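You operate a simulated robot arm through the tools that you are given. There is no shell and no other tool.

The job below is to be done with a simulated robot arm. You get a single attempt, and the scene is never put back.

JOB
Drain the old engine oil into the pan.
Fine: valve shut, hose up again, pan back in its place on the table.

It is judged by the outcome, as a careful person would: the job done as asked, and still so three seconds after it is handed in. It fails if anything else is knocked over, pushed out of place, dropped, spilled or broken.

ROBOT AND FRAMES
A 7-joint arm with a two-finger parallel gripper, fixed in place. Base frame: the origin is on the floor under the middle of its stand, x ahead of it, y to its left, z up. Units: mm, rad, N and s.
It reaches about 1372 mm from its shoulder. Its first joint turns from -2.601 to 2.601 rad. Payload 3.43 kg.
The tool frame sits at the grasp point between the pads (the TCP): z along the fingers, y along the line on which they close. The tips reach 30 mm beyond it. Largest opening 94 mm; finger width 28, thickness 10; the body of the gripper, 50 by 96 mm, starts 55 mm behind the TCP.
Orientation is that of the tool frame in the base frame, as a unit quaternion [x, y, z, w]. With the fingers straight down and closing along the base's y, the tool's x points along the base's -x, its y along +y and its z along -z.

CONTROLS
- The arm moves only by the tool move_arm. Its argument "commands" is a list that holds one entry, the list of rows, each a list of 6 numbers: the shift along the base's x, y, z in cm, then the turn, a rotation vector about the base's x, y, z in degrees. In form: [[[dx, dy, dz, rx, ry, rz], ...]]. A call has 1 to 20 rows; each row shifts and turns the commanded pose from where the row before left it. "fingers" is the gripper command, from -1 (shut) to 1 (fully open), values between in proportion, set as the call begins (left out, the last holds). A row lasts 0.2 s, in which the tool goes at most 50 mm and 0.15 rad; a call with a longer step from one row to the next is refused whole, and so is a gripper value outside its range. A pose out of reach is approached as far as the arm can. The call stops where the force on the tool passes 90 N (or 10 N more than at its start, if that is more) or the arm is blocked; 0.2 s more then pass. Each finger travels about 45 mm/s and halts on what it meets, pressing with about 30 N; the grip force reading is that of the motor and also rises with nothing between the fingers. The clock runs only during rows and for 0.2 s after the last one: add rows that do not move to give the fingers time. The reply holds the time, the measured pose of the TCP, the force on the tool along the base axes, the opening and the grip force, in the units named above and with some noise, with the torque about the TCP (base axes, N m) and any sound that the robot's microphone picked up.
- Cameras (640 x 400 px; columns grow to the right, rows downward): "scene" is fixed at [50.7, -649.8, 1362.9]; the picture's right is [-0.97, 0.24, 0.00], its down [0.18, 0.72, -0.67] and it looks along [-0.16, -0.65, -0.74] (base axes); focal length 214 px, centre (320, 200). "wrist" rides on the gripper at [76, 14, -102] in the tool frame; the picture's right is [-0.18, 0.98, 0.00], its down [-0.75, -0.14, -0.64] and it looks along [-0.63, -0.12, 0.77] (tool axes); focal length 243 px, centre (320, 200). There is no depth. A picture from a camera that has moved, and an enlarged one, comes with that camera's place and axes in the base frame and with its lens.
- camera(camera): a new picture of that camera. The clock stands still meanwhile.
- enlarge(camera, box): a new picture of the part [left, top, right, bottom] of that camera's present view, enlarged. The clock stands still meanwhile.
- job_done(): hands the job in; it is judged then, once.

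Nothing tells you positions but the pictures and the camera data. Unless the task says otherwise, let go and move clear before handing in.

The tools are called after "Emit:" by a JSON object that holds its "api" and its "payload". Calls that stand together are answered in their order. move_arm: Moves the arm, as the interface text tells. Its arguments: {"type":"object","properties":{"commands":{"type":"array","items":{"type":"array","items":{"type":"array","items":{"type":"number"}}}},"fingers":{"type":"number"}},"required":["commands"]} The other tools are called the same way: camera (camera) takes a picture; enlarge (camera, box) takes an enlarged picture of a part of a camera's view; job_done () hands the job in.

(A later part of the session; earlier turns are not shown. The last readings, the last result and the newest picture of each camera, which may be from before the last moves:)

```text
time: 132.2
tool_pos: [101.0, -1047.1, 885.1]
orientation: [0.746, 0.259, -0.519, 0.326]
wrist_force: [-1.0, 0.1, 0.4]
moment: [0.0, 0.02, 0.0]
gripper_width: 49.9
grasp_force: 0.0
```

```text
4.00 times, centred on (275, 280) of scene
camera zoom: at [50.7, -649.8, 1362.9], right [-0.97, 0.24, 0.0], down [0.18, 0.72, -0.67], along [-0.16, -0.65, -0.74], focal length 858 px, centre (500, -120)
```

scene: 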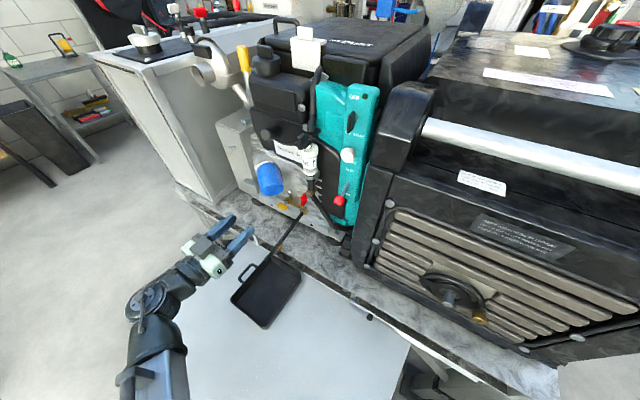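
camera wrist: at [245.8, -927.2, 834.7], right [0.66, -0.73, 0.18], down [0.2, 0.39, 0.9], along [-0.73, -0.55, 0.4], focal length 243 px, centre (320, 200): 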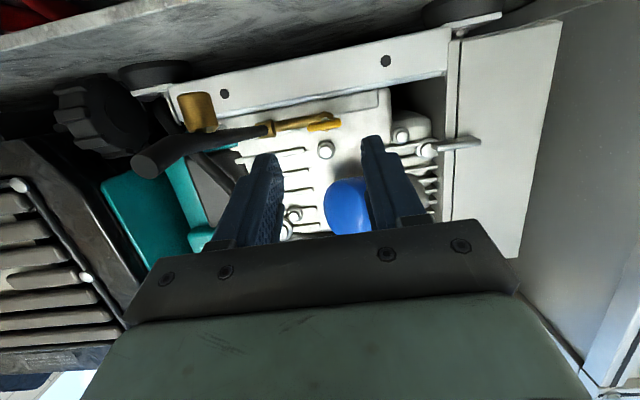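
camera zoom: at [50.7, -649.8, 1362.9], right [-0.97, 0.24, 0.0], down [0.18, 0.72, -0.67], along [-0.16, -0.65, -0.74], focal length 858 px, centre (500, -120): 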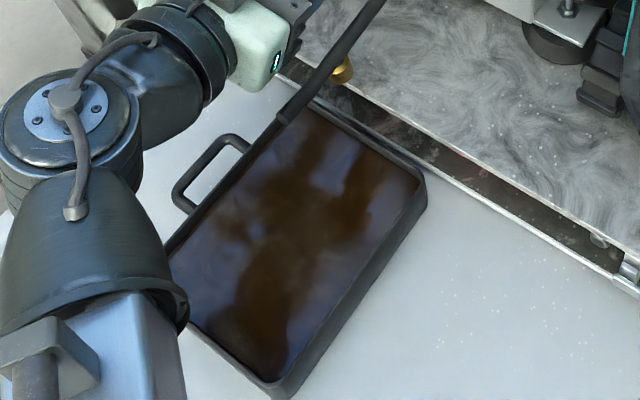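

The paddle matches the picture from before it was touched, so the valve is shut and nothing drips. Now the hose: I will back out past its end, close the fingers, line up with it, and later lift it from below by its outer end.

Emit:
{"api": "move_arm", "payload": {"commands": [[[2.2, 2.2, 0, 0, 0, 0], [2.7, 2.7, 0, 0, 0, 0], [2.7, 2.7, 0, 2.83, 2.83, 0], [2.7, 2.7, 0, 2.83, 2.83, 0], [2.7, 2.7, -0.5, 2.83, 2.83, 0], [0, 0, -0.5, 3.54, -3.54, 0], [-1, 1, -0.5, 3.54, -3.54, 0], [-1, 1, -0.5, 3.54, -3.54, 0], [-1.2, 1.2, 0, 0, 0, 0], [-1.3, 1.3, 0, 0, 0, 0], [0, 0, 0, 0, 0, 0]]], "fingers": -1}}

Emit:
{"api": "camera", "payload": {"camera": "wrist"}}

Emit:
{"api": "enlarge", "payload": {"camera": "scene", "box": [220, 170, 340, 330]}}

```text
time: 134.6
tool_pos: [186.0, -872.9, 864.3]
orientation: [0.796, 0.345, -0.452, 0.21]
wrist_force: [0.2, 0.0, -0.7]
moment: [-0.05, -0.01, 0.04]
gripper_width: 0.0
grasp_force: 29.5
```

```text
taken
camera wrist: at [282.4, -789.1, 852.4], right [0.66, -0.73, 0.18], down [0.0, 0.24, 0.97], along [-0.75, -0.64, 0.15], focal length 243 px, centre (320, 200)
```

wrist: 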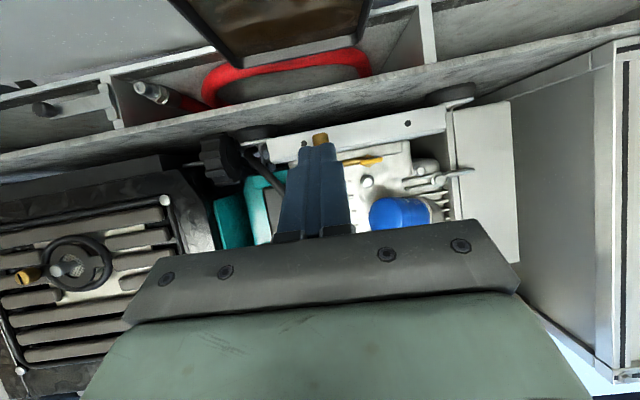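

```text
2.50 times, centred on (280, 250) of scene
camera zoom: at [50.7, -649.8, 1362.9], right [-0.97, 0.24, 0.0], down [0.18, 0.72, -0.67], along [-0.16, -0.65, -0.74], focal length 536 px, centre (420, 75)
```

zoom: 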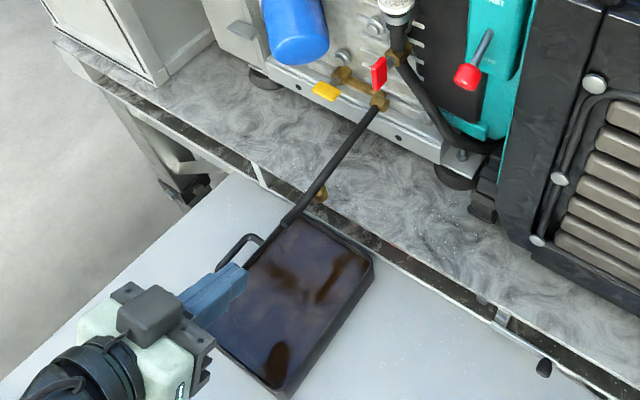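

The closed fingers are in line with the hose, just beyond its end. I will correct a small yaw and lower them so that the fingertips can pass under the hose end.

Emit:
{"api": "move_arm", "payload": {"commands": [[[-0.86, -0.86, -1.54, 0, 0, -3.3], [-0.86, -0.86, -1.54, 0, 0, 0], [-0.86, -0.86, -1.54, 0, 0, 0], [0, 0, 0, 0, 0, 0]]]}}

Emit:
{"api": "camera", "payload": {"camera": "wrist"}}

Emit:
{"api": "enlarge", "payload": {"camera": "scene", "box": [230, 220, 320, 310]}}

Emit:
{"api": "enlarge", "payload": {"camera": "wrist", "box": [240, 80, 400, 220]}}

```text
time: 135.6
tool_pos: [160.1, -899.2, 819.1]
orientation: [0.805, 0.322, -0.457, 0.197]
wrist_force: [1.0, -0.7, 0.2]
moment: [0.0, 0.01, 0.01]
gripper_width: 0.0
grasp_force: 29.8
```

```text
taken
camera wrist: at [260.4, -820.2, 805.8], right [0.62, -0.76, 0.18], down [0.01, 0.24, 0.97], along [-0.79, -0.6, 0.15], focal length 243 px, centre (320, 200)
```

wrist: 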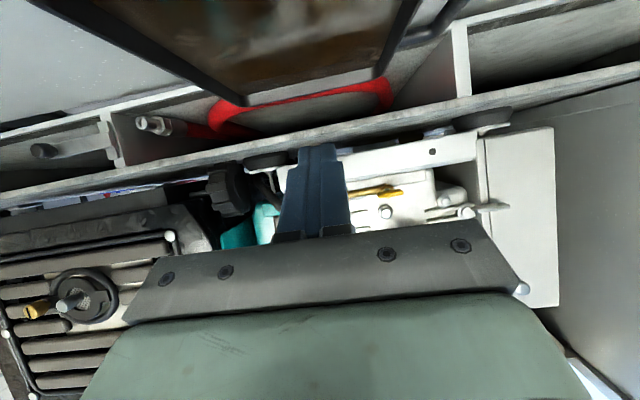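

```text
4.44 times, centred on (275, 265) of scene
camera zoom: at [50.7, -649.8, 1362.9], right [-0.97, 0.24, 0.0], down [0.18, 0.72, -0.67], along [-0.16, -0.65, -0.74], focal length 953 px, centre (520, -89)
```

zoom: 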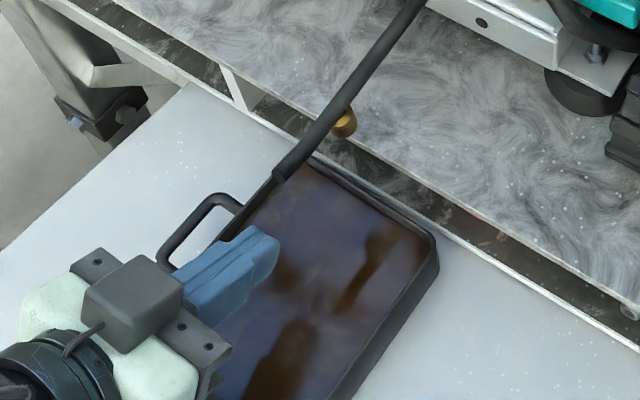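

```text
2.86 times, centred on (320, 150) of wrist
camera zoom: at [260.4, -820.2, 805.8], right [0.62, -0.76, 0.18], down [0.01, 0.24, 0.97], along [-0.79, -0.6, 0.15], focal length 693 px, centre (320, 343)
```

zoom: 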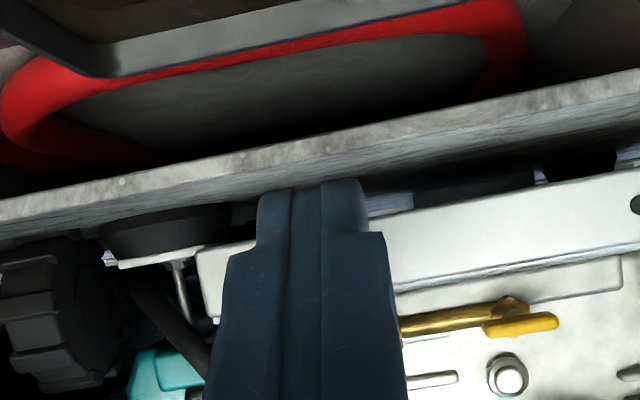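

The fingertips are just outside and below the hose end. I will slide them about 33 mm inward beneath it and then lift gently.

Emit:
{"api": "move_arm", "payload": {"commands": [[[-1.15, -1.15, 0.3, 0, 0, 0], [-1.15, -1.15, 0.3, 0, 0, 0], [0, 0, 0.8, 0, 0, 0], [0, 0, 0.8, 0, 0, 0], [0, 0, 0.8, 0, 0, 0], [0, 0, 0.8, 0, 0, 0], [0, 0, 0.8, 0, 0, 0], [0, 0, 0, 0, 0, 0]]]}}

Emit:
{"api": "enlarge", "payload": {"camera": "scene", "box": [230, 200, 320, 290]}}

Emit:
{"api": "camera", "payload": {"camera": "wrist"}}

```text
time: 137.3
tool_pos: [137.7, -922.6, 864.1]
orientation: [0.806, 0.322, -0.457, 0.197]
wrist_force: [-0.4, 0.8, -0.4]
moment: [-0.02, 0.01, -0.02]
gripper_width: 0.0
grasp_force: 29.9
```

```text
4.44 times, centred on (275, 245) of scene
camera zoom: at [50.7, -649.8, 1362.9], right [-0.97, 0.24, 0.0], down [0.18, 0.72, -0.67], along [-0.16, -0.65, -0.74], focal length 953 px, centre (520, 0)
```

zoom: 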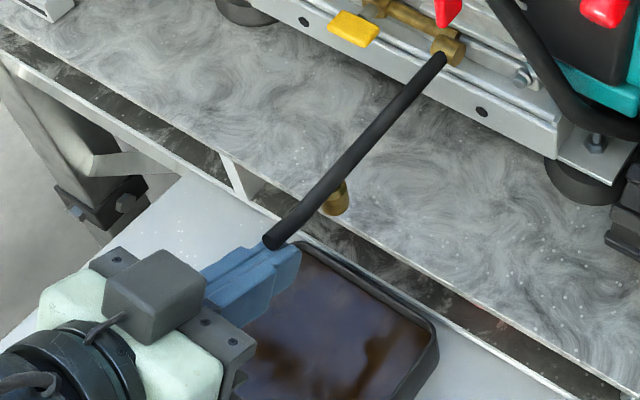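

```text
taken
camera wrist: at [237.7, -843.8, 851.4], right [0.62, -0.76, 0.18], down [0.01, 0.24, 0.97], along [-0.79, -0.6, 0.15], focal length 243 px, centre (320, 200)
```

wrist: 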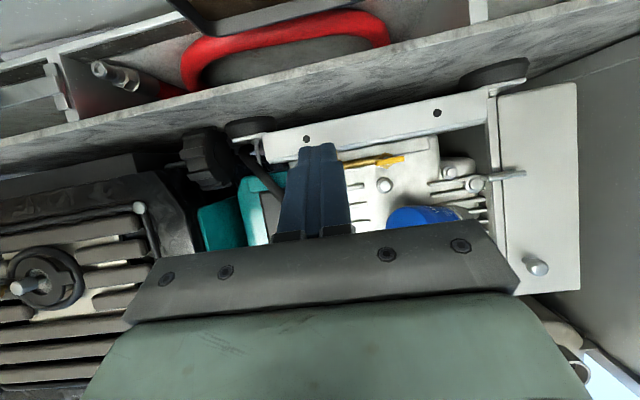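

The hose end rests on the fingers and is rising. I will lift along its arc to about 70 degrees from upright.

Emit:
{"api": "move_arm", "payload": {"commands": [[[-0.03, -0.03, 0.88, 0, 0, 0], [-0.03, -0.03, 0.88, 0, 0, 0], [-0.17, -0.17, 1.02, 0, 0, 0], [-0.17, -0.17, 1.02, 0, 0, 0], [-0.17, -0.17, 1.02, 0, 0, 0], [0, 0, 0, 0, 0, 0]]]}}

Emit:
{"api": "enlarge", "payload": {"camera": "scene", "box": [230, 170, 340, 280]}}

Emit:
{"api": "camera", "payload": {"camera": "wrist"}}

```text
time: 138.8
tool_pos: [132.0, -928.3, 912.8]
orientation: [0.806, 0.322, -0.456, 0.197]
wrist_force: [-0.1, 0.4, -0.7]
moment: [0.01, 0.0, 0.0]
gripper_width: 0.2
grasp_force: 30.3
```

```text
3.64 times, centred on (285, 225) of scene
camera zoom: at [50.7, -649.8, 1362.9], right [-0.97, 0.24, 0.0], down [0.18, 0.72, -0.67], along [-0.16, -0.65, -0.74], focal length 780 px, centre (447, 109)
```

zoom: 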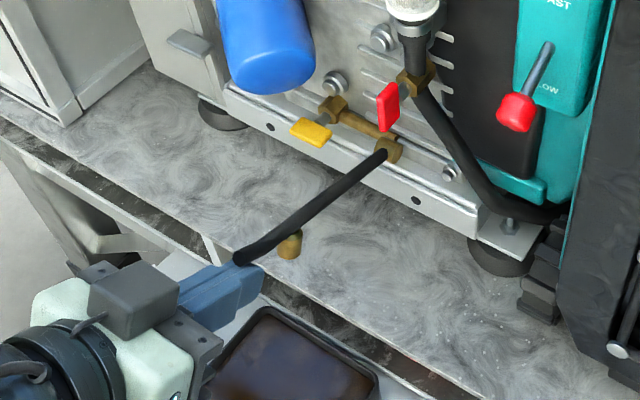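

```text
taken
camera wrist: at [232.1, -849.6, 899.9], right [0.62, -0.76, 0.18], down [0.01, 0.24, 0.97], along [-0.79, -0.6, 0.15], focal length 243 px, centre (320, 200)
```

wrist: 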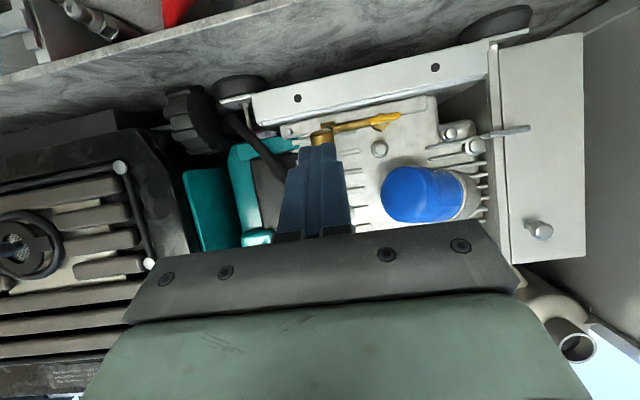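

The hose follows nicely, resting on the fingertips. I will go on lifting to about 40 degrees.

Emit:
{"api": "move_arm", "payload": {"commands": [[[-0.295, -0.295, 0.97, 0, 0, 0], [-0.295, -0.295, 0.97, 0, 0, 0], [-0.295, -0.295, 0.97, 0, 0, 0], [-0.56, -0.56, 1.215, 0, 0, 0], [-0.56, -0.56, 1.215, 0, 0, 0], [-0.7, -0.7, 1.06, 0, 0, 0], [-0.7, -0.7, 1.06, 0, 0, 0], [0, 0, 0, 0, 0, 0]]]}}

Emit:
{"api": "enlarge", "payload": {"camera": "scene", "box": [230, 150, 340, 260]}}

Emit:
{"api": "camera", "payload": {"camera": "wrist"}}

```text
time: 140.6
tool_pos: [98.6, -961.8, 987.6]
orientation: [0.805, 0.322, -0.457, 0.197]
wrist_force: [0.5, 0.6, 0.1]
moment: [0.01, -0.01, 0.0]
gripper_width: 0.0
grasp_force: 29.2
```

```text
3.64 times, centred on (285, 205) of scene
camera zoom: at [50.7, -649.8, 1362.9], right [-0.97, 0.24, 0.0], down [0.18, 0.72, -0.67], along [-0.16, -0.65, -0.74], focal length 780 px, centre (447, 182)
```

zoom: 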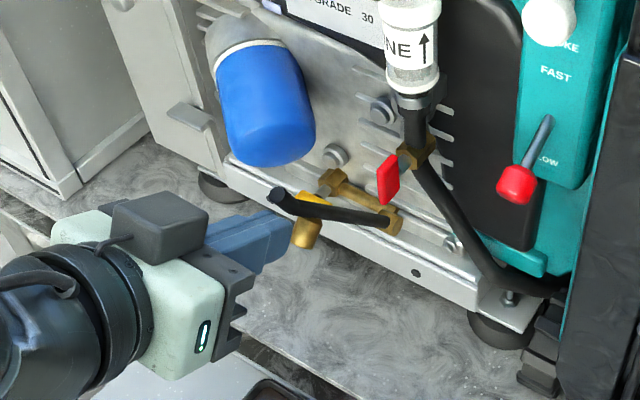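

```text
taken
camera wrist: at [198.7, -883.3, 974.7], right [0.62, -0.76, 0.18], down [0.01, 0.24, 0.97], along [-0.79, -0.6, 0.15], focal length 243 px, centre (320, 200)
```

wrist: 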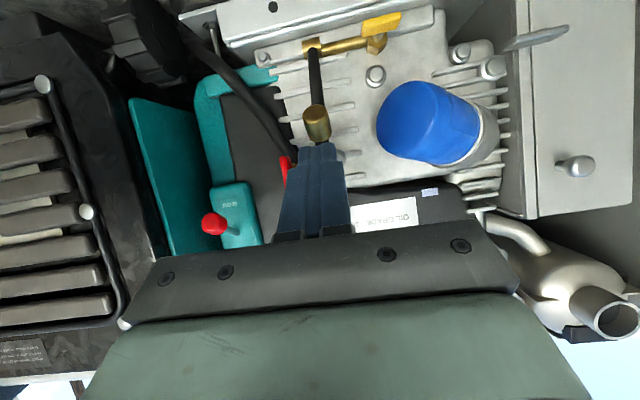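

The hose leans at about 40 degrees against the fingertips, just beyond its knob. I will keep pushing it up to about 20 degrees.

Emit:
{"api": "move_arm", "payload": {"commands": [[[-0.82, -0.82, 0.865, 0, 0, 0], [-0.82, -0.82, 0.865, 0, 0, 0], [-0.91, -0.91, 0.655, 0, 0, 0], [-0.91, -0.91, 0.655, 0, 0, 0], [0, 0, 0, 0, 0, 0]]]}}

Emit:
{"api": "enlarge", "payload": {"camera": "scene", "box": [240, 120, 350, 230]}}

Emit:
{"api": "enlarge", "payload": {"camera": "wrist", "box": [200, 40, 440, 240]}}

```text
time: 141.8
tool_pos: [63.5, -998.0, 1017.1]
orientation: [0.806, 0.322, -0.457, 0.197]
wrist_force: [0.7, -1.0, -0.4]
moment: [0.03, -0.01, 0.0]
gripper_width: 0.1
grasp_force: 30.4
```

```text
3.64 times, centred on (295, 175) of scene
camera zoom: at [50.7, -649.8, 1362.9], right [-0.97, 0.24, 0.0], down [0.18, 0.72, -0.67], along [-0.16, -0.65, -0.74], focal length 780 px, centre (411, 291)
```

zoom: 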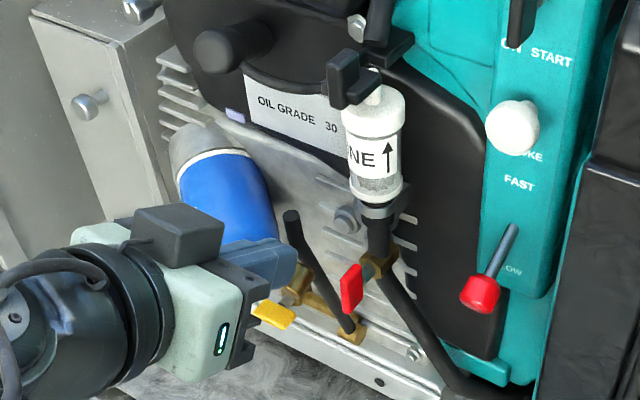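

```text
2.00 times, centred on (320, 140) of wrist
camera zoom: at [163.9, -918.8, 1004.7], right [0.62, -0.76, 0.18], down [0.01, 0.24, 0.97], along [-0.79, -0.6, 0.15], focal length 485 px, centre (320, 320)
```

zoom: 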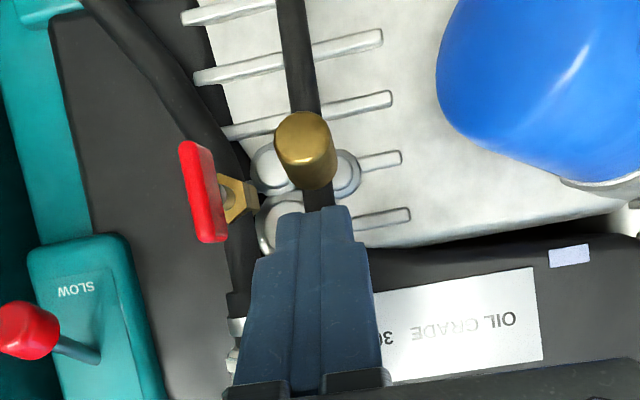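

Nearly up: the hose leans at under 20 degrees, and the fingers are clear of the red lever and clamp. I will push on in small steps and watch the force for the upright stop.

Emit:
{"api": "move_arm", "payload": {"commands": [[[-0.65, -0.65, 0.3, 0, 0, 0], [-0.65, -0.65, 0.28, 0, 0, 0], [-0.66, -0.66, 0.26, 0, 0, 0], [-0.5, -0.5, 0.1, 0, 0, 0], [0, 0, 0, 0, 0, 0]]]}}

Emit:
{"api": "enlarge", "payload": {"camera": "scene", "box": [260, 110, 350, 210]}}

Emit:
{"api": "enlarge", "payload": {"camera": "wrist", "box": [200, 40, 440, 240]}}

```text
time: 142.9
tool_pos: [38.3, -1020.5, 1027.6]
orientation: [0.806, 0.322, -0.456, 0.196]
wrist_force: [0.3, -0.5, 0.4]
moment: [0.0, 0.01, 0.01]
gripper_width: 0.2
grasp_force: 30.2
```

```text
4.00 times, centred on (305, 160) of scene
camera zoom: at [50.7, -649.8, 1362.9], right [-0.97, 0.24, 0.0], down [0.18, 0.72, -0.67], along [-0.16, -0.65, -0.74], focal length 858 px, centre (380, 360)
```

zoom: 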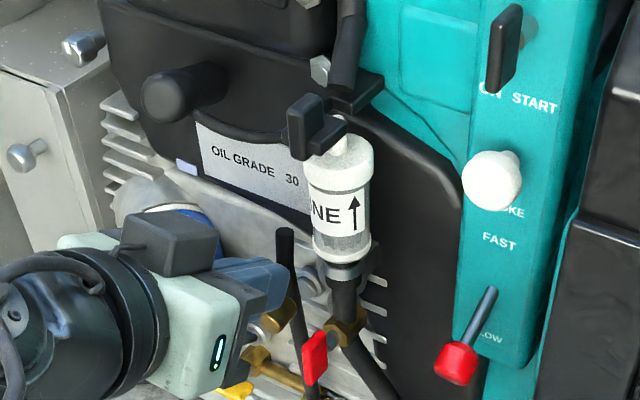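

```text
2.00 times, centred on (320, 140) of wrist
camera zoom: at [139.0, -941.9, 1014.2], right [0.62, -0.76, 0.18], down [0.01, 0.24, 0.97], along [-0.79, -0.6, 0.15], focal length 485 px, centre (320, 320)
```

zoom: 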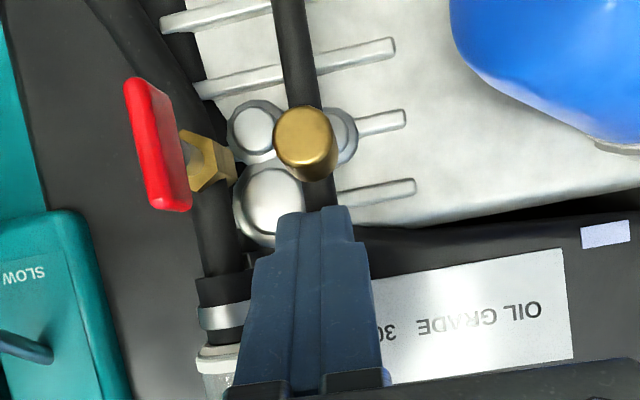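

The hose end is nearly back at its label. I will push the last 22 mm in small steps, checking the force.

Emit:
{"api": "move_arm", "payload": {"commands": [[[-0.36, -0.36, 0.05, 0, 0, 0], [-0.36, -0.36, 0.03, 0, 0, 0], [-0.3, -0.3, 0.02, 0, 0, 0], [0, 0, 0, 0, 0, 0]]]}}

Emit:
{"api": "enlarge", "payload": {"camera": "scene", "box": [260, 130, 340, 210]}}

Emit:
{"api": "enlarge", "payload": {"camera": "wrist", "box": [200, 40, 440, 240]}}

```text
time: 143.9
tool_pos: [28.7, -1031.2, 1026.9]
orientation: [0.806, 0.322, -0.456, 0.197]
wrist_force: [0.9, -0.8, 0.0]
moment: [0.01, 0.01, 0.02]
gripper_width: 0.0
grasp_force: 30.2
```

```text
5.00 times, centred on (300, 170) of scene
camera zoom: at [50.7, -649.8, 1362.9], right [-0.97, 0.24, 0.0], down [0.18, 0.72, -0.67], along [-0.16, -0.65, -0.74], focal length 1072 px, centre (420, 350)
```

zoom: 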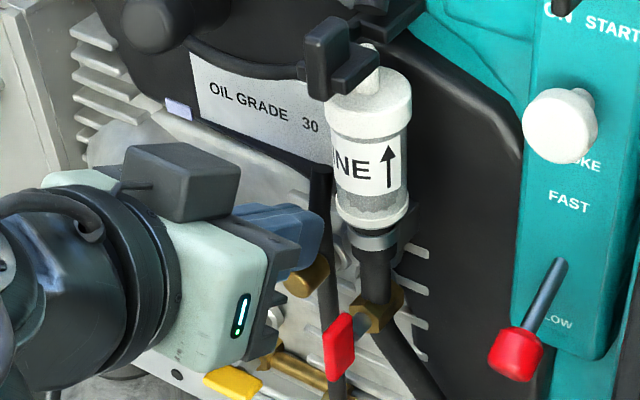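

```text
2.00 times, centred on (320, 140) of wrist
camera zoom: at [129.0, -952.1, 1015.1], right [0.62, -0.76, 0.18], down [0.01, 0.24, 0.97], along [-0.79, -0.6, 0.15], focal length 485 px, centre (320, 320)
```

zoom: 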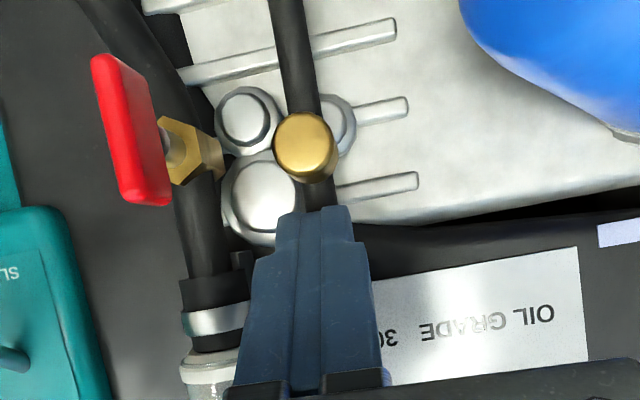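

Only some 3-4 mm remain to the original position. I will push on that much and watch for the stop.

Emit:
{"api": "move_arm", "payload": {"commands": [[[-0.15, -0.15, 0, 0, 0, 0], [-0.15, -0.15, 0, 0, 0, 0], [0, 0, 0, 0, 0, 0]]]}}

Emit:
{"api": "enlarge", "payload": {"camera": "scene", "box": [290, 125, 330, 165]}}

Emit:
{"api": "enlarge", "payload": {"camera": "wrist", "box": [200, 40, 440, 240]}}

```text
time: 144.8
tool_pos: [26.1, -1034.8, 1029.3]
orientation: [0.806, 0.322, -0.456, 0.196]
wrist_force: [1.0, 1.5, 0.2]
moment: [0.0, -0.01, 0.04]
gripper_width: 0.0
grasp_force: 30.2
```

```text
10.00 times, centred on (310, 145) of scene
camera zoom: at [50.7, -649.8, 1362.9], right [-0.97, 0.24, 0.0], down [0.18, 0.72, -0.67], along [-0.16, -0.65, -0.74], focal length 2145 px, centre (420, 750)
```

zoom: 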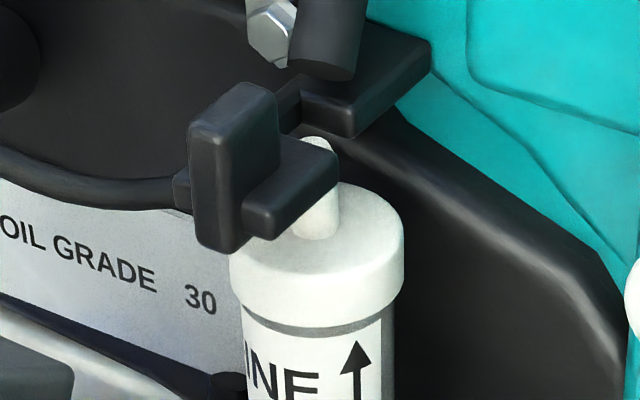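

```text
2.00 times, centred on (320, 140) of wrist
camera zoom: at [126.0, -955.8, 1015.7], right [0.62, -0.76, 0.18], down [0.01, 0.24, 0.97], along [-0.79, -0.6, 0.15], focal length 485 px, centre (320, 320)
```

zoom: 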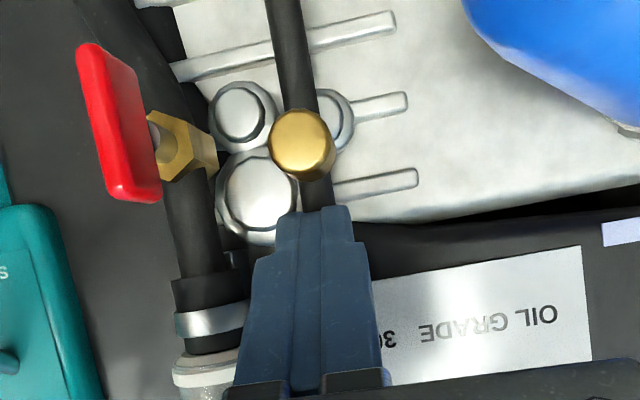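

The hose end is practically where it was at the start. I will press another 2 mm to feel for the stop.

Emit:
{"api": "move_arm", "payload": {"commands": [[[-0.15, -0.15, 0, 0, 0, 0], [0, 0, 0, 0, 0, 0]]]}}

Emit:
{"api": "enlarge", "payload": {"camera": "scene", "box": [290, 130, 320, 165]}}

```text
time: 145.3
tool_pos: [25.3, -1034.3, 1027.4]
orientation: [0.806, 0.323, -0.456, 0.197]
wrist_force: [8.2, 9.4, -1.3]
moment: [0.06, -0.05, 0.06]
gripper_width: 0.0
grasp_force: 30.1
```

```text
11.43 times, centred on (305, 148) of scene
camera zoom: at [50.7, -649.8, 1362.9], right [-0.97, 0.24, 0.0], down [0.18, 0.72, -0.67], along [-0.16, -0.65, -0.74], focal length 2451 px, centre (491, 800)
```

zoom: 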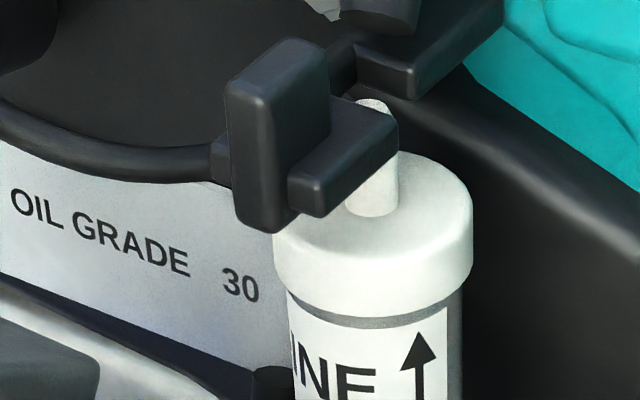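

The push now meets 12 N, so the hose is against its upright stop. I will draw back slightly and see whether it stays.

Emit:
{"api": "move_arm", "payload": {"commands": [[[0.3, 0.3, 0, 0, 0, 0], [0.5, 0.5, 0.1, 0, 0, 0], [0, 0, 0, 0, 0, 0], [0, 0, 0, 0, 0, 0], [0, 0, 0, 0, 0, 0]]]}}

Emit:
{"api": "enlarge", "payload": {"camera": "scene", "box": [290, 130, 320, 165]}}

Emit:
{"api": "enlarge", "payload": {"camera": "wrist", "box": [200, 40, 440, 240]}}

```text
time: 146.6
tool_pos: [32.1, -1026.6, 1031.4]
orientation: [0.806, 0.322, -0.457, 0.196]
wrist_force: [-0.1, 0.6, -1.1]
moment: [0.0, -0.01, -0.02]
gripper_width: 0.0
grasp_force: 29.8
```

```text
11.43 times, centred on (305, 148) of scene
camera zoom: at [50.7, -649.8, 1362.9], right [-0.97, 0.24, 0.0], down [0.18, 0.72, -0.67], along [-0.16, -0.65, -0.74], focal length 2451 px, centre (491, 800)
```

zoom: 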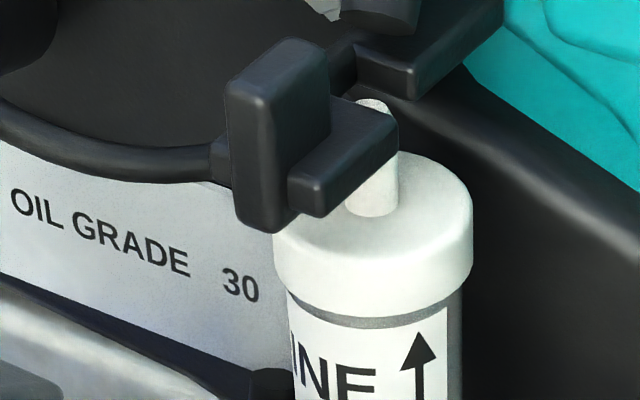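

```text
2.00 times, centred on (320, 140) of wrist
camera zoom: at [132.5, -948.7, 1017.1], right [0.62, -0.76, 0.18], down [0.01, 0.24, 0.97], along [-0.79, -0.6, 0.15], focal length 485 px, centre (320, 320)
```

zoom: 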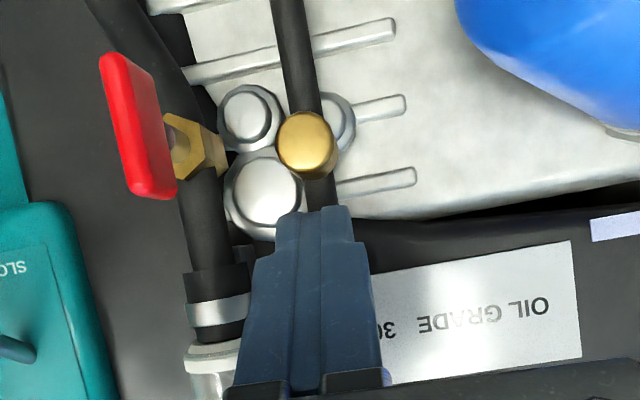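

The hose stays up. I will withdraw well clear and check it again.

Emit:
{"api": "move_arm", "payload": {"commands": [[[1, 1, 0.3, 0, 0, 0], [2, 2, 0.5, 0, 0, 0], [2.5, 2.5, 0.5, 0, 0, 0], [2.5, 2.5, 0.5, 0, 0, 0], [0, 0, 0, 0, 0, 0], [0, 0, 0, 0, 0, 0], [0, 0, 0, 0, 0, 0], [0, 0, 0, 0, 0, 0]]]}}

Emit:
{"api": "camera", "payload": {"camera": "scene"}}

Emit:
{"api": "enlarge", "payload": {"camera": "scene", "box": [260, 130, 360, 230]}}

Emit:
{"api": "enlarge", "payload": {"camera": "wrist", "box": [200, 0, 440, 240]}}

```text
time: 148.3
tool_pos: [112.1, -947.2, 1046.6]
orientation: [0.805, 0.322, -0.457, 0.197]
wrist_force: [-0.5, -0.2, -0.4]
moment: [0.02, 0.02, -0.01]
gripper_width: 0.0
grasp_force: 30.2
```

```text
taken
```

scene: 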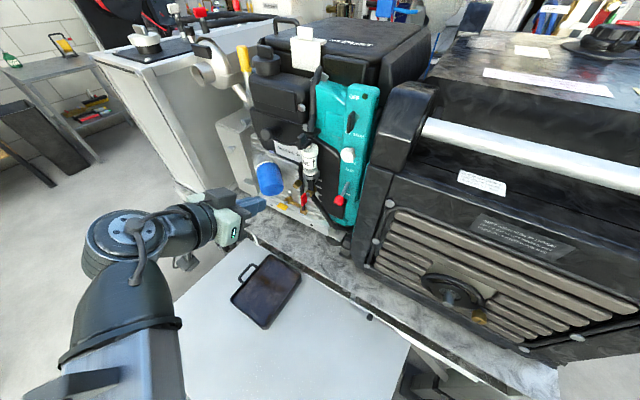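

```text
4.00 times, centred on (310, 180) of scene
camera zoom: at [50.7, -649.8, 1362.9], right [-0.97, 0.24, 0.0], down [0.18, 0.72, -0.67], along [-0.16, -0.65, -0.74], focal length 858 px, centre (360, 280)
```

zoom: 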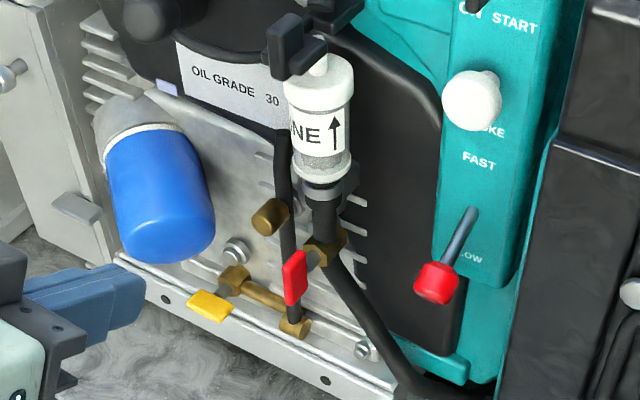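

```text
1.67 times, centred on (320, 120) of wrist
camera zoom: at [213.9, -868.4, 1033.7], right [0.62, -0.76, 0.18], down [0.01, 0.24, 0.97], along [-0.79, -0.6, 0.15], focal length 404 px, centre (320, 333)
```

zoom: 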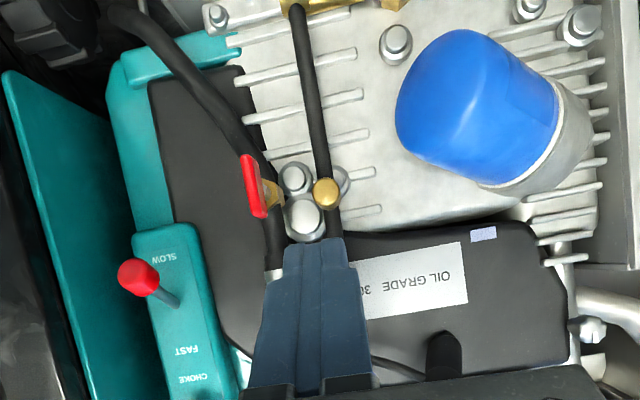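

Hose, knob, yellow paddle and red lever all look exactly as at the start. Now for the pan: I will bring the gripper back to fingers-down above its handle with the 20 mm opening.

Emit:
{"api": "move_arm", "payload": {"commands": [[[0.77, -0.22, 0, 3.54, -3.54, 0], [0.77, -0.22, 0, 3.54, -3.54, 0], [0.77, -0.22, 0, 3.54, -3.54, 0], [0.77, -0.22, 0, 3.54, -3.54, 0], [0.77, -0.22, 0, 3.54, -3.54, 0], [0.77, -0.22, -0.5, 3.54, -3.54, 0], [0.77, -0.22, -0.5, 3.54, -3.54, 0], [0.77, -0.22, -1, 3.54, -3.54, 0], [0.77, -0.22, -1, 3.54, -3.54, 0], [0.77, -0.22, -1, 3.54, -3.54, 0], [0.77, -0.22, -1, 3.54, -3.54, 0], [0.74, -0.23, -1, 3.54, -3.54, 0], [0, 0, 0, 0, 0, 0]]], "fingers": -0.57}}

Emit:
{"api": "camera", "payload": {"camera": "wrist"}}

Emit:
{"api": "camera", "payload": {"camera": "scene"}}

```text
time: 151.2
tool_pos: [204.0, -975.7, 987.1]
orientation: [0.929, 0.37, 0.004, -0.001]
wrist_force: [0.1, -0.2, 0.0]
moment: [0.02, 0.01, 0.0]
gripper_width: 20.2
grasp_force: 0.1
```

```text
taken
camera wrist: at [268.1, -933.5, 1090.9], right [0.54, -0.84, 0.0], down [-0.65, -0.42, 0.64], along [-0.53, -0.35, -0.77], focal length 243 px, centre (320, 200)
```

wrist: 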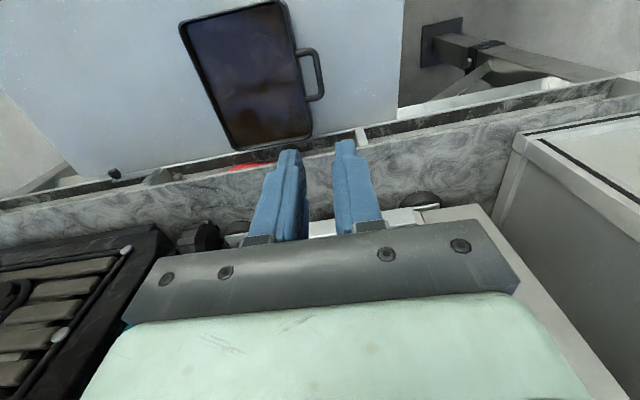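

```text
taken
```

scene: 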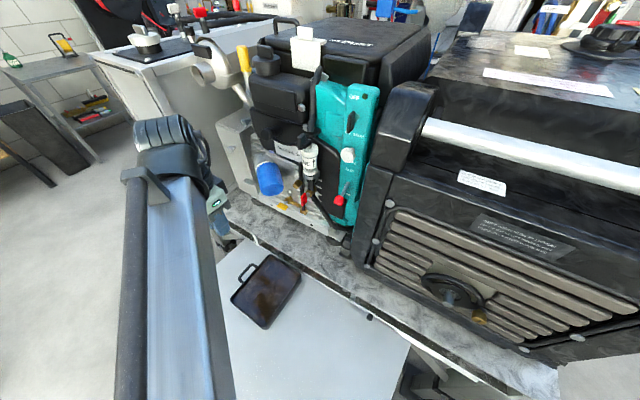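

Over the handle again. I will correct a 1.6 degree yaw, come down to just above the rod and check the line-up.

Emit:
{"api": "move_arm", "payload": {"commands": [[[0, 0.1, -2, -0.33, 0.33, 1.6], [0, 0, -3, 0, 0, 0], [0, 0, -4, 0, 0, 0], [0, 0, -4, 0, 0, 0], [0, 0, -3, 0, 0, 0], [0, 0, -2, 0, 0, 0], [0, 0, 0, 0, 0, 0]]]}}

Emit:
{"api": "camera", "payload": {"camera": "wrist"}}

Emit:
{"api": "enlarge", "payload": {"camera": "wrist", "box": [260, 90, 380, 210]}}

```text
time: 152.8
tool_pos: [203.1, -973.4, 805.5]
orientation: [0.924, 0.384, 0.0, 0.001]
wrist_force: [-1.0, 0.1, 0.8]
moment: [-0.02, 0.01, 0.02]
gripper_width: 20.3
grasp_force: 0.0
```

```text
taken
camera wrist: at [267.2, -928.3, 908.8], right [0.57, -0.82, 0.0], down [-0.63, -0.43, 0.64], along [-0.53, -0.37, -0.77], focal length 243 px, centre (320, 200)
```

wrist: 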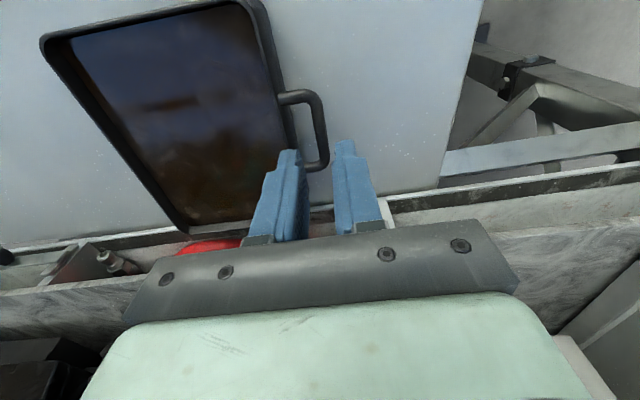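

```text
3.33 times, centred on (320, 150) of wrist
camera zoom: at [267.2, -928.3, 908.8], right [0.57, -0.82, 0.0], down [-0.63, -0.43, 0.64], along [-0.53, -0.37, -0.77], focal length 809 px, centre (320, 367)
```

zoom: 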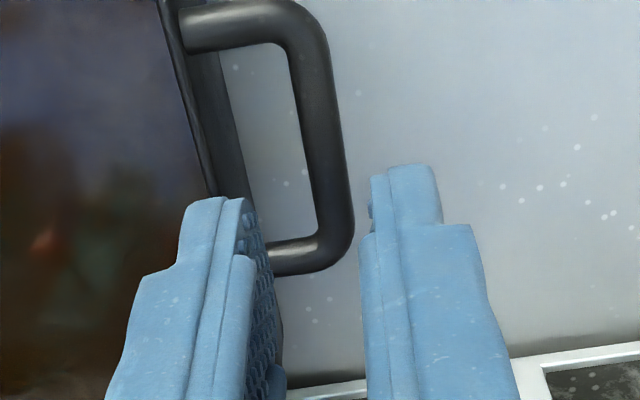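

The rod is centred as it was the first time. I will go down to gripping height.

Emit:
{"api": "move_arm", "payload": {"commands": [[[0, 0, -1, 0, 0, 0], [0, 0, -1, 0, 0, 0], [0, 0, -1, 0, 0, 0], [0, 0, -1, 0, 0, 0], [0, 0, -0.6, 0, 0, 0], [0, 0, 0, 0, 0, 0]]]}}

Emit:
{"api": "enlarge", "payload": {"camera": "wrist", "box": [240, 80, 400, 220]}}

```text
time: 154.2
tool_pos: [205.0, -973.8, 760.6]
orientation: [0.924, 0.383, 0.002, 0.001]
wrist_force: [-0.9, 0.0, 0.8]
moment: [0.02, 0.01, 0.04]
gripper_width: 20.0
grasp_force: 0.1
```

```text
2.86 times, centred on (320, 150) of wrist
camera zoom: at [267.8, -929.1, 863.4], right [0.57, -0.82, 0.0], down [-0.63, -0.43, 0.64], along [-0.53, -0.37, -0.77], focal length 693 px, centre (320, 343)
```

zoom: 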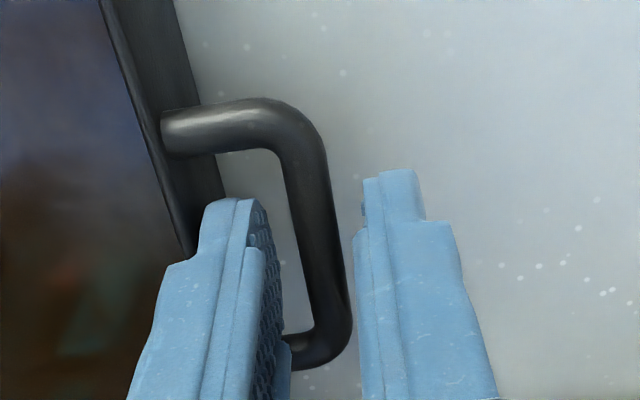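

Good. I will go down the last 11 mm and close in stages, so as not to jolt the full pan.

Emit:
{"api": "move_arm", "payload": {"commands": [[[0, 0, -0.4, 0, 0, 0], [0, 0, -0.4, 0, 0, 0], [0, 0, -0.3, 0, 0, 0], [0, 0, 0, 0, 0, 0]]]}}

Emit:
{"api": "move_arm", "payload": {"commands": [[[0, 0, 0, 0, 0, 0], [0, 0, 0, 0, 0, 0]]], "fingers": -0.76}}

Emit:
{"api": "enlarge", "payload": {"camera": "wrist", "box": [240, 80, 400, 220]}}

```text
time: 155.2
tool_pos: [203.4, -973.3, 750.3]
orientation: [0.923, 0.384, 0.0, 0.0]
wrist_force: [0.0, 0.1, 0.3]
moment: [0.03, 0.0, -0.04]
gripper_width: 20.2
grasp_force: 0.1
```

```text
time: 155.8
tool_pos: [204.3, -974.0, 749.9]
orientation: [0.924, 0.383, 0.0, 0.0]
wrist_force: [-0.4, -0.6, 0.1]
moment: [0.0, 0.0, 0.01]
gripper_width: 11.6
grasp_force: 0.1
```

```text
2.86 times, centred on (320, 150) of wrist
camera zoom: at [267.4, -929.3, 853.0], right [0.57, -0.82, 0.0], down [-0.63, -0.43, 0.64], along [-0.53, -0.37, -0.77], focal length 693 px, centre (320, 343)
```

zoom: 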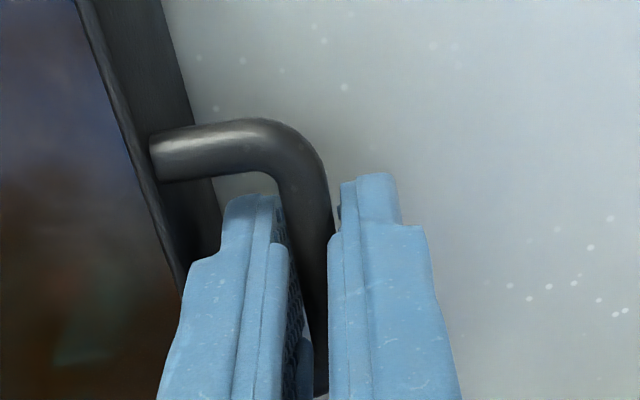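

Fingers at 11.6 mm with no side force, so the rod is well centred. I will close the rest gently and check the pan.

Emit:
{"api": "move_arm", "payload": {"commands": [[[0, 0, 0, 0, 0, 0], [0, 0, 0, 0, 0, 0]]], "fingers": -0.82}}

Emit:
{"api": "move_arm", "payload": {"commands": [[[0, 0, 0, 0, 0, 0], [0, 0, 0, 0, 0, 0], [0, 0, 0, 0, 0, 0]]], "fingers": -1}}

Emit:
{"api": "enlarge", "payload": {"camera": "scene", "box": [240, 230, 310, 330]}}

```text
time: 156.3
tool_pos: [205.0, -973.7, 749.7]
orientation: [0.924, 0.383, 0.0, 0.001]
wrist_force: [-0.7, 0.5, 0.4]
moment: [0.01, -0.01, -0.04]
gripper_width: 9.0
grasp_force: 0.5
```

```text
time: 157.2
tool_pos: [204.8, -973.7, 749.6]
orientation: [0.924, 0.383, 0.001, 0.001]
wrist_force: [0.0, 0.8, 0.5]
moment: [0.01, 0.0, -0.08]
gripper_width: 8.3
grasp_force: 29.6
```

```text
4.00 times, centred on (275, 280) of scene
camera zoom: at [50.7, -649.8, 1362.9], right [-0.97, 0.24, 0.0], down [0.18, 0.72, -0.67], along [-0.16, -0.65, -0.74], focal length 858 px, centre (500, -120)
```

zoom: 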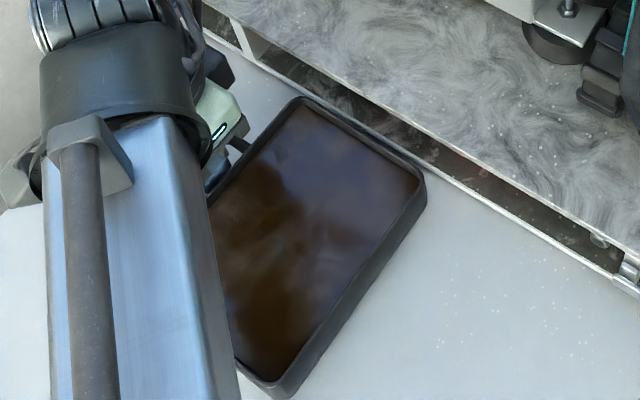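

The rod is held and the oil lies still. I will slide the pan back slowly along the same line, ramping the speed up and down.

Emit:
{"api": "move_arm", "payload": {"commands": [[[-0.04, 0.092, 0, 0, 0, 0], [-0.079, 0.184, 0, 0, 0, 0], [-0.119, 0.275, 0, 0, 0, 0], [-0.159, 0.367, 0, 0, 0, 0], [-0.159, 0.367, 0, 0, 0, 0], [-0.159, 0.367, 0, 0, 0, 0], [-0.159, 0.367, 0, 0, 0, 0], [-0.159, 0.367, 0, 0, 0, 0], [-0.159, 0.367, 0, 0, 0, 0], [-0.159, 0.367, 0, 0, 0, 0], [-0.159, 0.367, 0, 0, 0, 0], [-0.159, 0.367, 0, 0, 0, 0], [-0.159, 0.367, 0, 0, 0, 0], [-0.159, 0.367, 0, 0, 0, 0], [-0.159, 0.367, 0, 0, 0, 0], [-0.159, 0.367, 0, 0, 0, 0], [-0.119, 0.275, 0, 0, 0, 0], [-0.079, 0.184, 0, 0, 0, 0], [-0.04, 0.092, 0, 0, 0, 0]]]}}

Emit:
{"api": "enlarge", "payload": {"camera": "scene", "box": [230, 230, 330, 360]}}

Emit:
{"api": "camera", "payload": {"camera": "wrist"}}

```text
time: 161.2
tool_pos: [179.3, -914.1, 750.4]
orientation: [0.924, 0.383, 0.0, 0.0]
wrist_force: [0.4, -0.9, -0.7]
moment: [0.03, -0.05, 0.03]
gripper_width: 8.5
grasp_force: 29.7
```

```text
3.08 times, centred on (280, 295) of scene
camera zoom: at [50.7, -649.8, 1362.9], right [-0.97, 0.24, 0.0], down [0.18, 0.72, -0.67], along [-0.16, -0.65, -0.74], focal length 660 px, centre (443, -92)
```

zoom: 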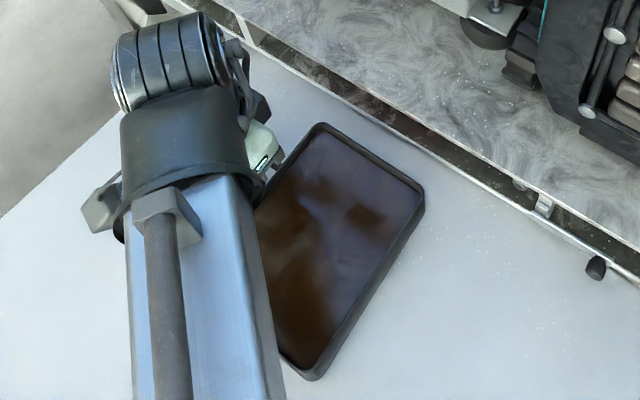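

```text
taken
camera wrist: at [241.7, -869.3, 853.3], right [0.57, -0.82, 0.0], down [-0.63, -0.43, 0.64], along [-0.53, -0.37, -0.77], focal length 243 px, centre (320, 200)
```

wrist: 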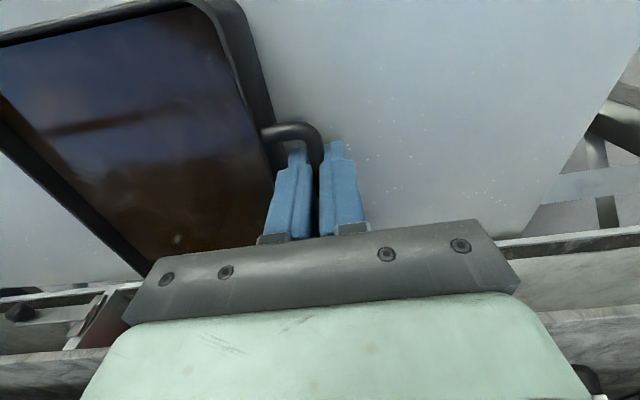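

The pan slides level with no spill. I will do the second third the same way.

Emit:
{"api": "move_arm", "payload": {"commands": [[[-0.04, 0.092, 0, 0, 0, 0], [-0.079, 0.184, 0, 0, 0, 0], [-0.119, 0.275, 0, 0, 0, 0], [-0.159, 0.367, 0, 0, 0, 0], [-0.159, 0.367, 0, 0, 0, 0], [-0.159, 0.367, 0, 0, 0, 0], [-0.159, 0.367, 0, 0, 0, 0], [-0.159, 0.367, 0, 0, 0, 0], [-0.159, 0.367, 0, 0, 0, 0], [-0.159, 0.367, 0, 0, 0, 0], [-0.159, 0.367, 0, 0, 0, 0], [-0.159, 0.367, 0, 0, 0, 0], [-0.159, 0.367, 0, 0, 0, 0], [-0.159, 0.367, 0, 0, 0, 0], [-0.159, 0.367, 0, 0, 0, 0], [-0.159, 0.367, 0, 0, 0, 0], [-0.119, 0.275, 0, 0, 0, 0], [-0.079, 0.184, 0, 0, 0, 0], [-0.04, 0.092, 0, 0, 0, 0]]]}}

Emit:
{"api": "enlarge", "payload": {"camera": "scene", "box": [230, 230, 340, 380]}}

```text
time: 165.2
tool_pos: [152.9, -855.8, 750.5]
orientation: [0.923, 0.384, 0.0, 0.001]
wrist_force: [0.2, -0.4, 0.3]
moment: [0.05, -0.03, 0.04]
gripper_width: 8.0
grasp_force: 29.8
```

```text
2.67 times, centred on (285, 305) of scene
camera zoom: at [50.7, -649.8, 1362.9], right [-0.97, 0.24, 0.0], down [0.18, 0.72, -0.67], along [-0.16, -0.65, -0.74], focal length 572 px, centre (413, -80)
```

zoom: 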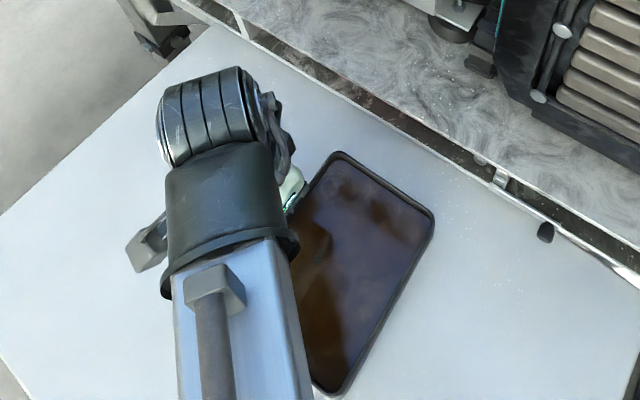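

Two thirds done and the oil is calm. I will do the last third.

Emit:
{"api": "move_arm", "payload": {"commands": [[[-0.04, 0.092, 0, 0, 0, 0], [-0.079, 0.184, 0, 0, 0, 0], [-0.119, 0.275, 0, 0, 0, 0], [-0.159, 0.367, 0, 0, 0, 0], [-0.159, 0.367, 0, 0, 0, 0], [-0.159, 0.367, 0, 0, 0, 0], [-0.159, 0.367, 0, 0, 0, 0], [-0.159, 0.367, 0, 0, 0, 0], [-0.159, 0.367, 0, 0, 0, 0], [-0.159, 0.367, 0, 0, 0, 0], [-0.159, 0.367, 0, 0, 0, 0], [-0.159, 0.367, 0, 0, 0, 0], [-0.159, 0.367, 0, 0, 0, 0], [-0.159, 0.367, 0, 0, 0, 0], [-0.159, 0.367, 0, 0, 0, 0], [-0.159, 0.367, 0, 0, 0, 0], [-0.119, 0.275, 0, 0, 0, 0], [-0.079, 0.184, 0, 0, 0, 0], [-0.04, 0.092, 0, 0, 0, 0]]]}}

Emit:
{"api": "enlarge", "payload": {"camera": "scene", "box": [250, 290, 360, 400]}}

```text
time: 169.2
tool_pos: [126.6, -795.2, 750.2]
orientation: [0.924, 0.384, 0.001, 0.001]
wrist_force: [-0.1, -2.1, 4.7]
moment: [0.04, -0.08, 0.04]
gripper_width: 8.2
grasp_force: 29.8
```

```text
3.64 times, centred on (305, 345) of scene
camera zoom: at [50.7, -649.8, 1362.9], right [-0.97, 0.24, 0.0], down [0.18, 0.72, -0.67], along [-0.16, -0.65, -0.74], focal length 780 px, centre (374, -327)
```

zoom: 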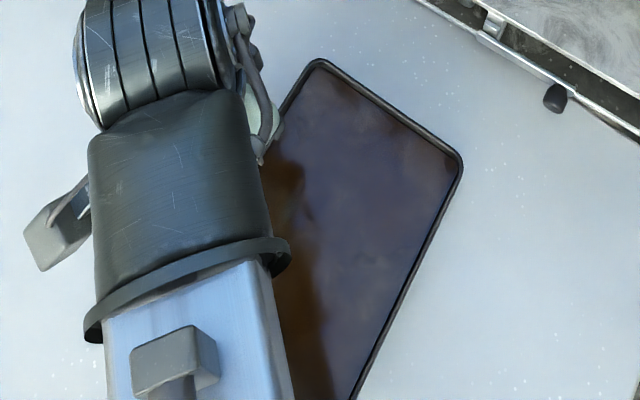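

The pan is back within about 2 mm of its first outline. I will nudge it that last bit, open just enough to free the rod, and rise straight up.

Emit:
{"api": "move_arm", "payload": {"commands": [[[0.05, -0.07, 0, 0, 0, 0], [0.05, -0.07, 0, 0, 0, 0], [0, 0, 0, 0, 0, 0]]]}}

Emit:
{"api": "move_arm", "payload": {"commands": [[[0, 0, 0, 0, 0, 0], [0, 0, 0, 0, 0, 0], [0, 0, 0, 0, 0, 0], [0, 0, 0.5, 0, 0, 0], [0, 0, 1, 0, 0, 0], [0, 0, 1.5, 0, 0, 0], [0, 0, 2, 0, 0, 0], [0, 0, 3, 0, 0, 0], [0, 0, 4, 0, 0, 0], [0, 0, 4, 0, 0, 0], [0, 0, 4, 0, 0, 0], [0, 0, 4, 0, 0, 0]]], "fingers": -0.57}}

Emit:
{"api": "camera", "payload": {"camera": "wrist"}}

Emit:
{"api": "camera", "payload": {"camera": "scene"}}

```text
time: 169.9
tool_pos: [127.1, -797.7, 751.3]
orientation: [0.923, 0.384, 0.001, 0.001]
wrist_force: [-1.8, 1.5, 3.2]
moment: [0.13, -0.05, 0.07]
gripper_width: 8.1
grasp_force: 29.8
```

```text
time: 172.6
tool_pos: [126.2, -798.1, 989.8]
orientation: [0.923, 0.384, 0.0, 0.001]
wrist_force: [-0.1, -1.2, 0.0]
moment: [0.01, -0.01, 0.01]
gripper_width: 20.2
grasp_force: 0.0
```

```text
taken
camera wrist: at [190.5, -753.6, 1093.1], right [0.57, -0.82, 0.0], down [-0.63, -0.43, 0.64], along [-0.53, -0.36, -0.77], focal length 243 px, centre (320, 200)
```

wrist: 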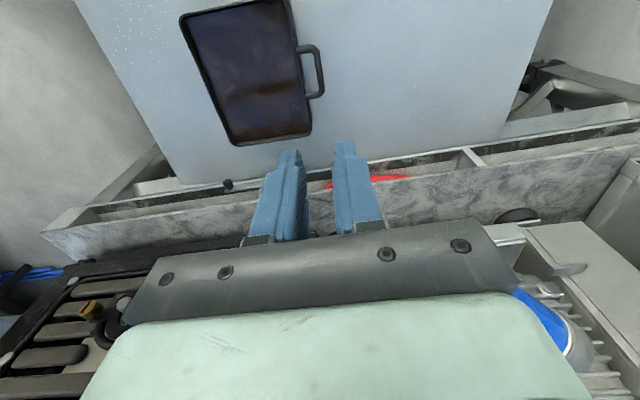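

```text
taken
```

scene: 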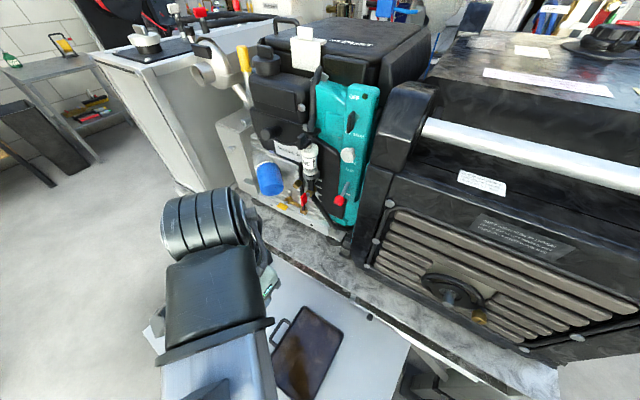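

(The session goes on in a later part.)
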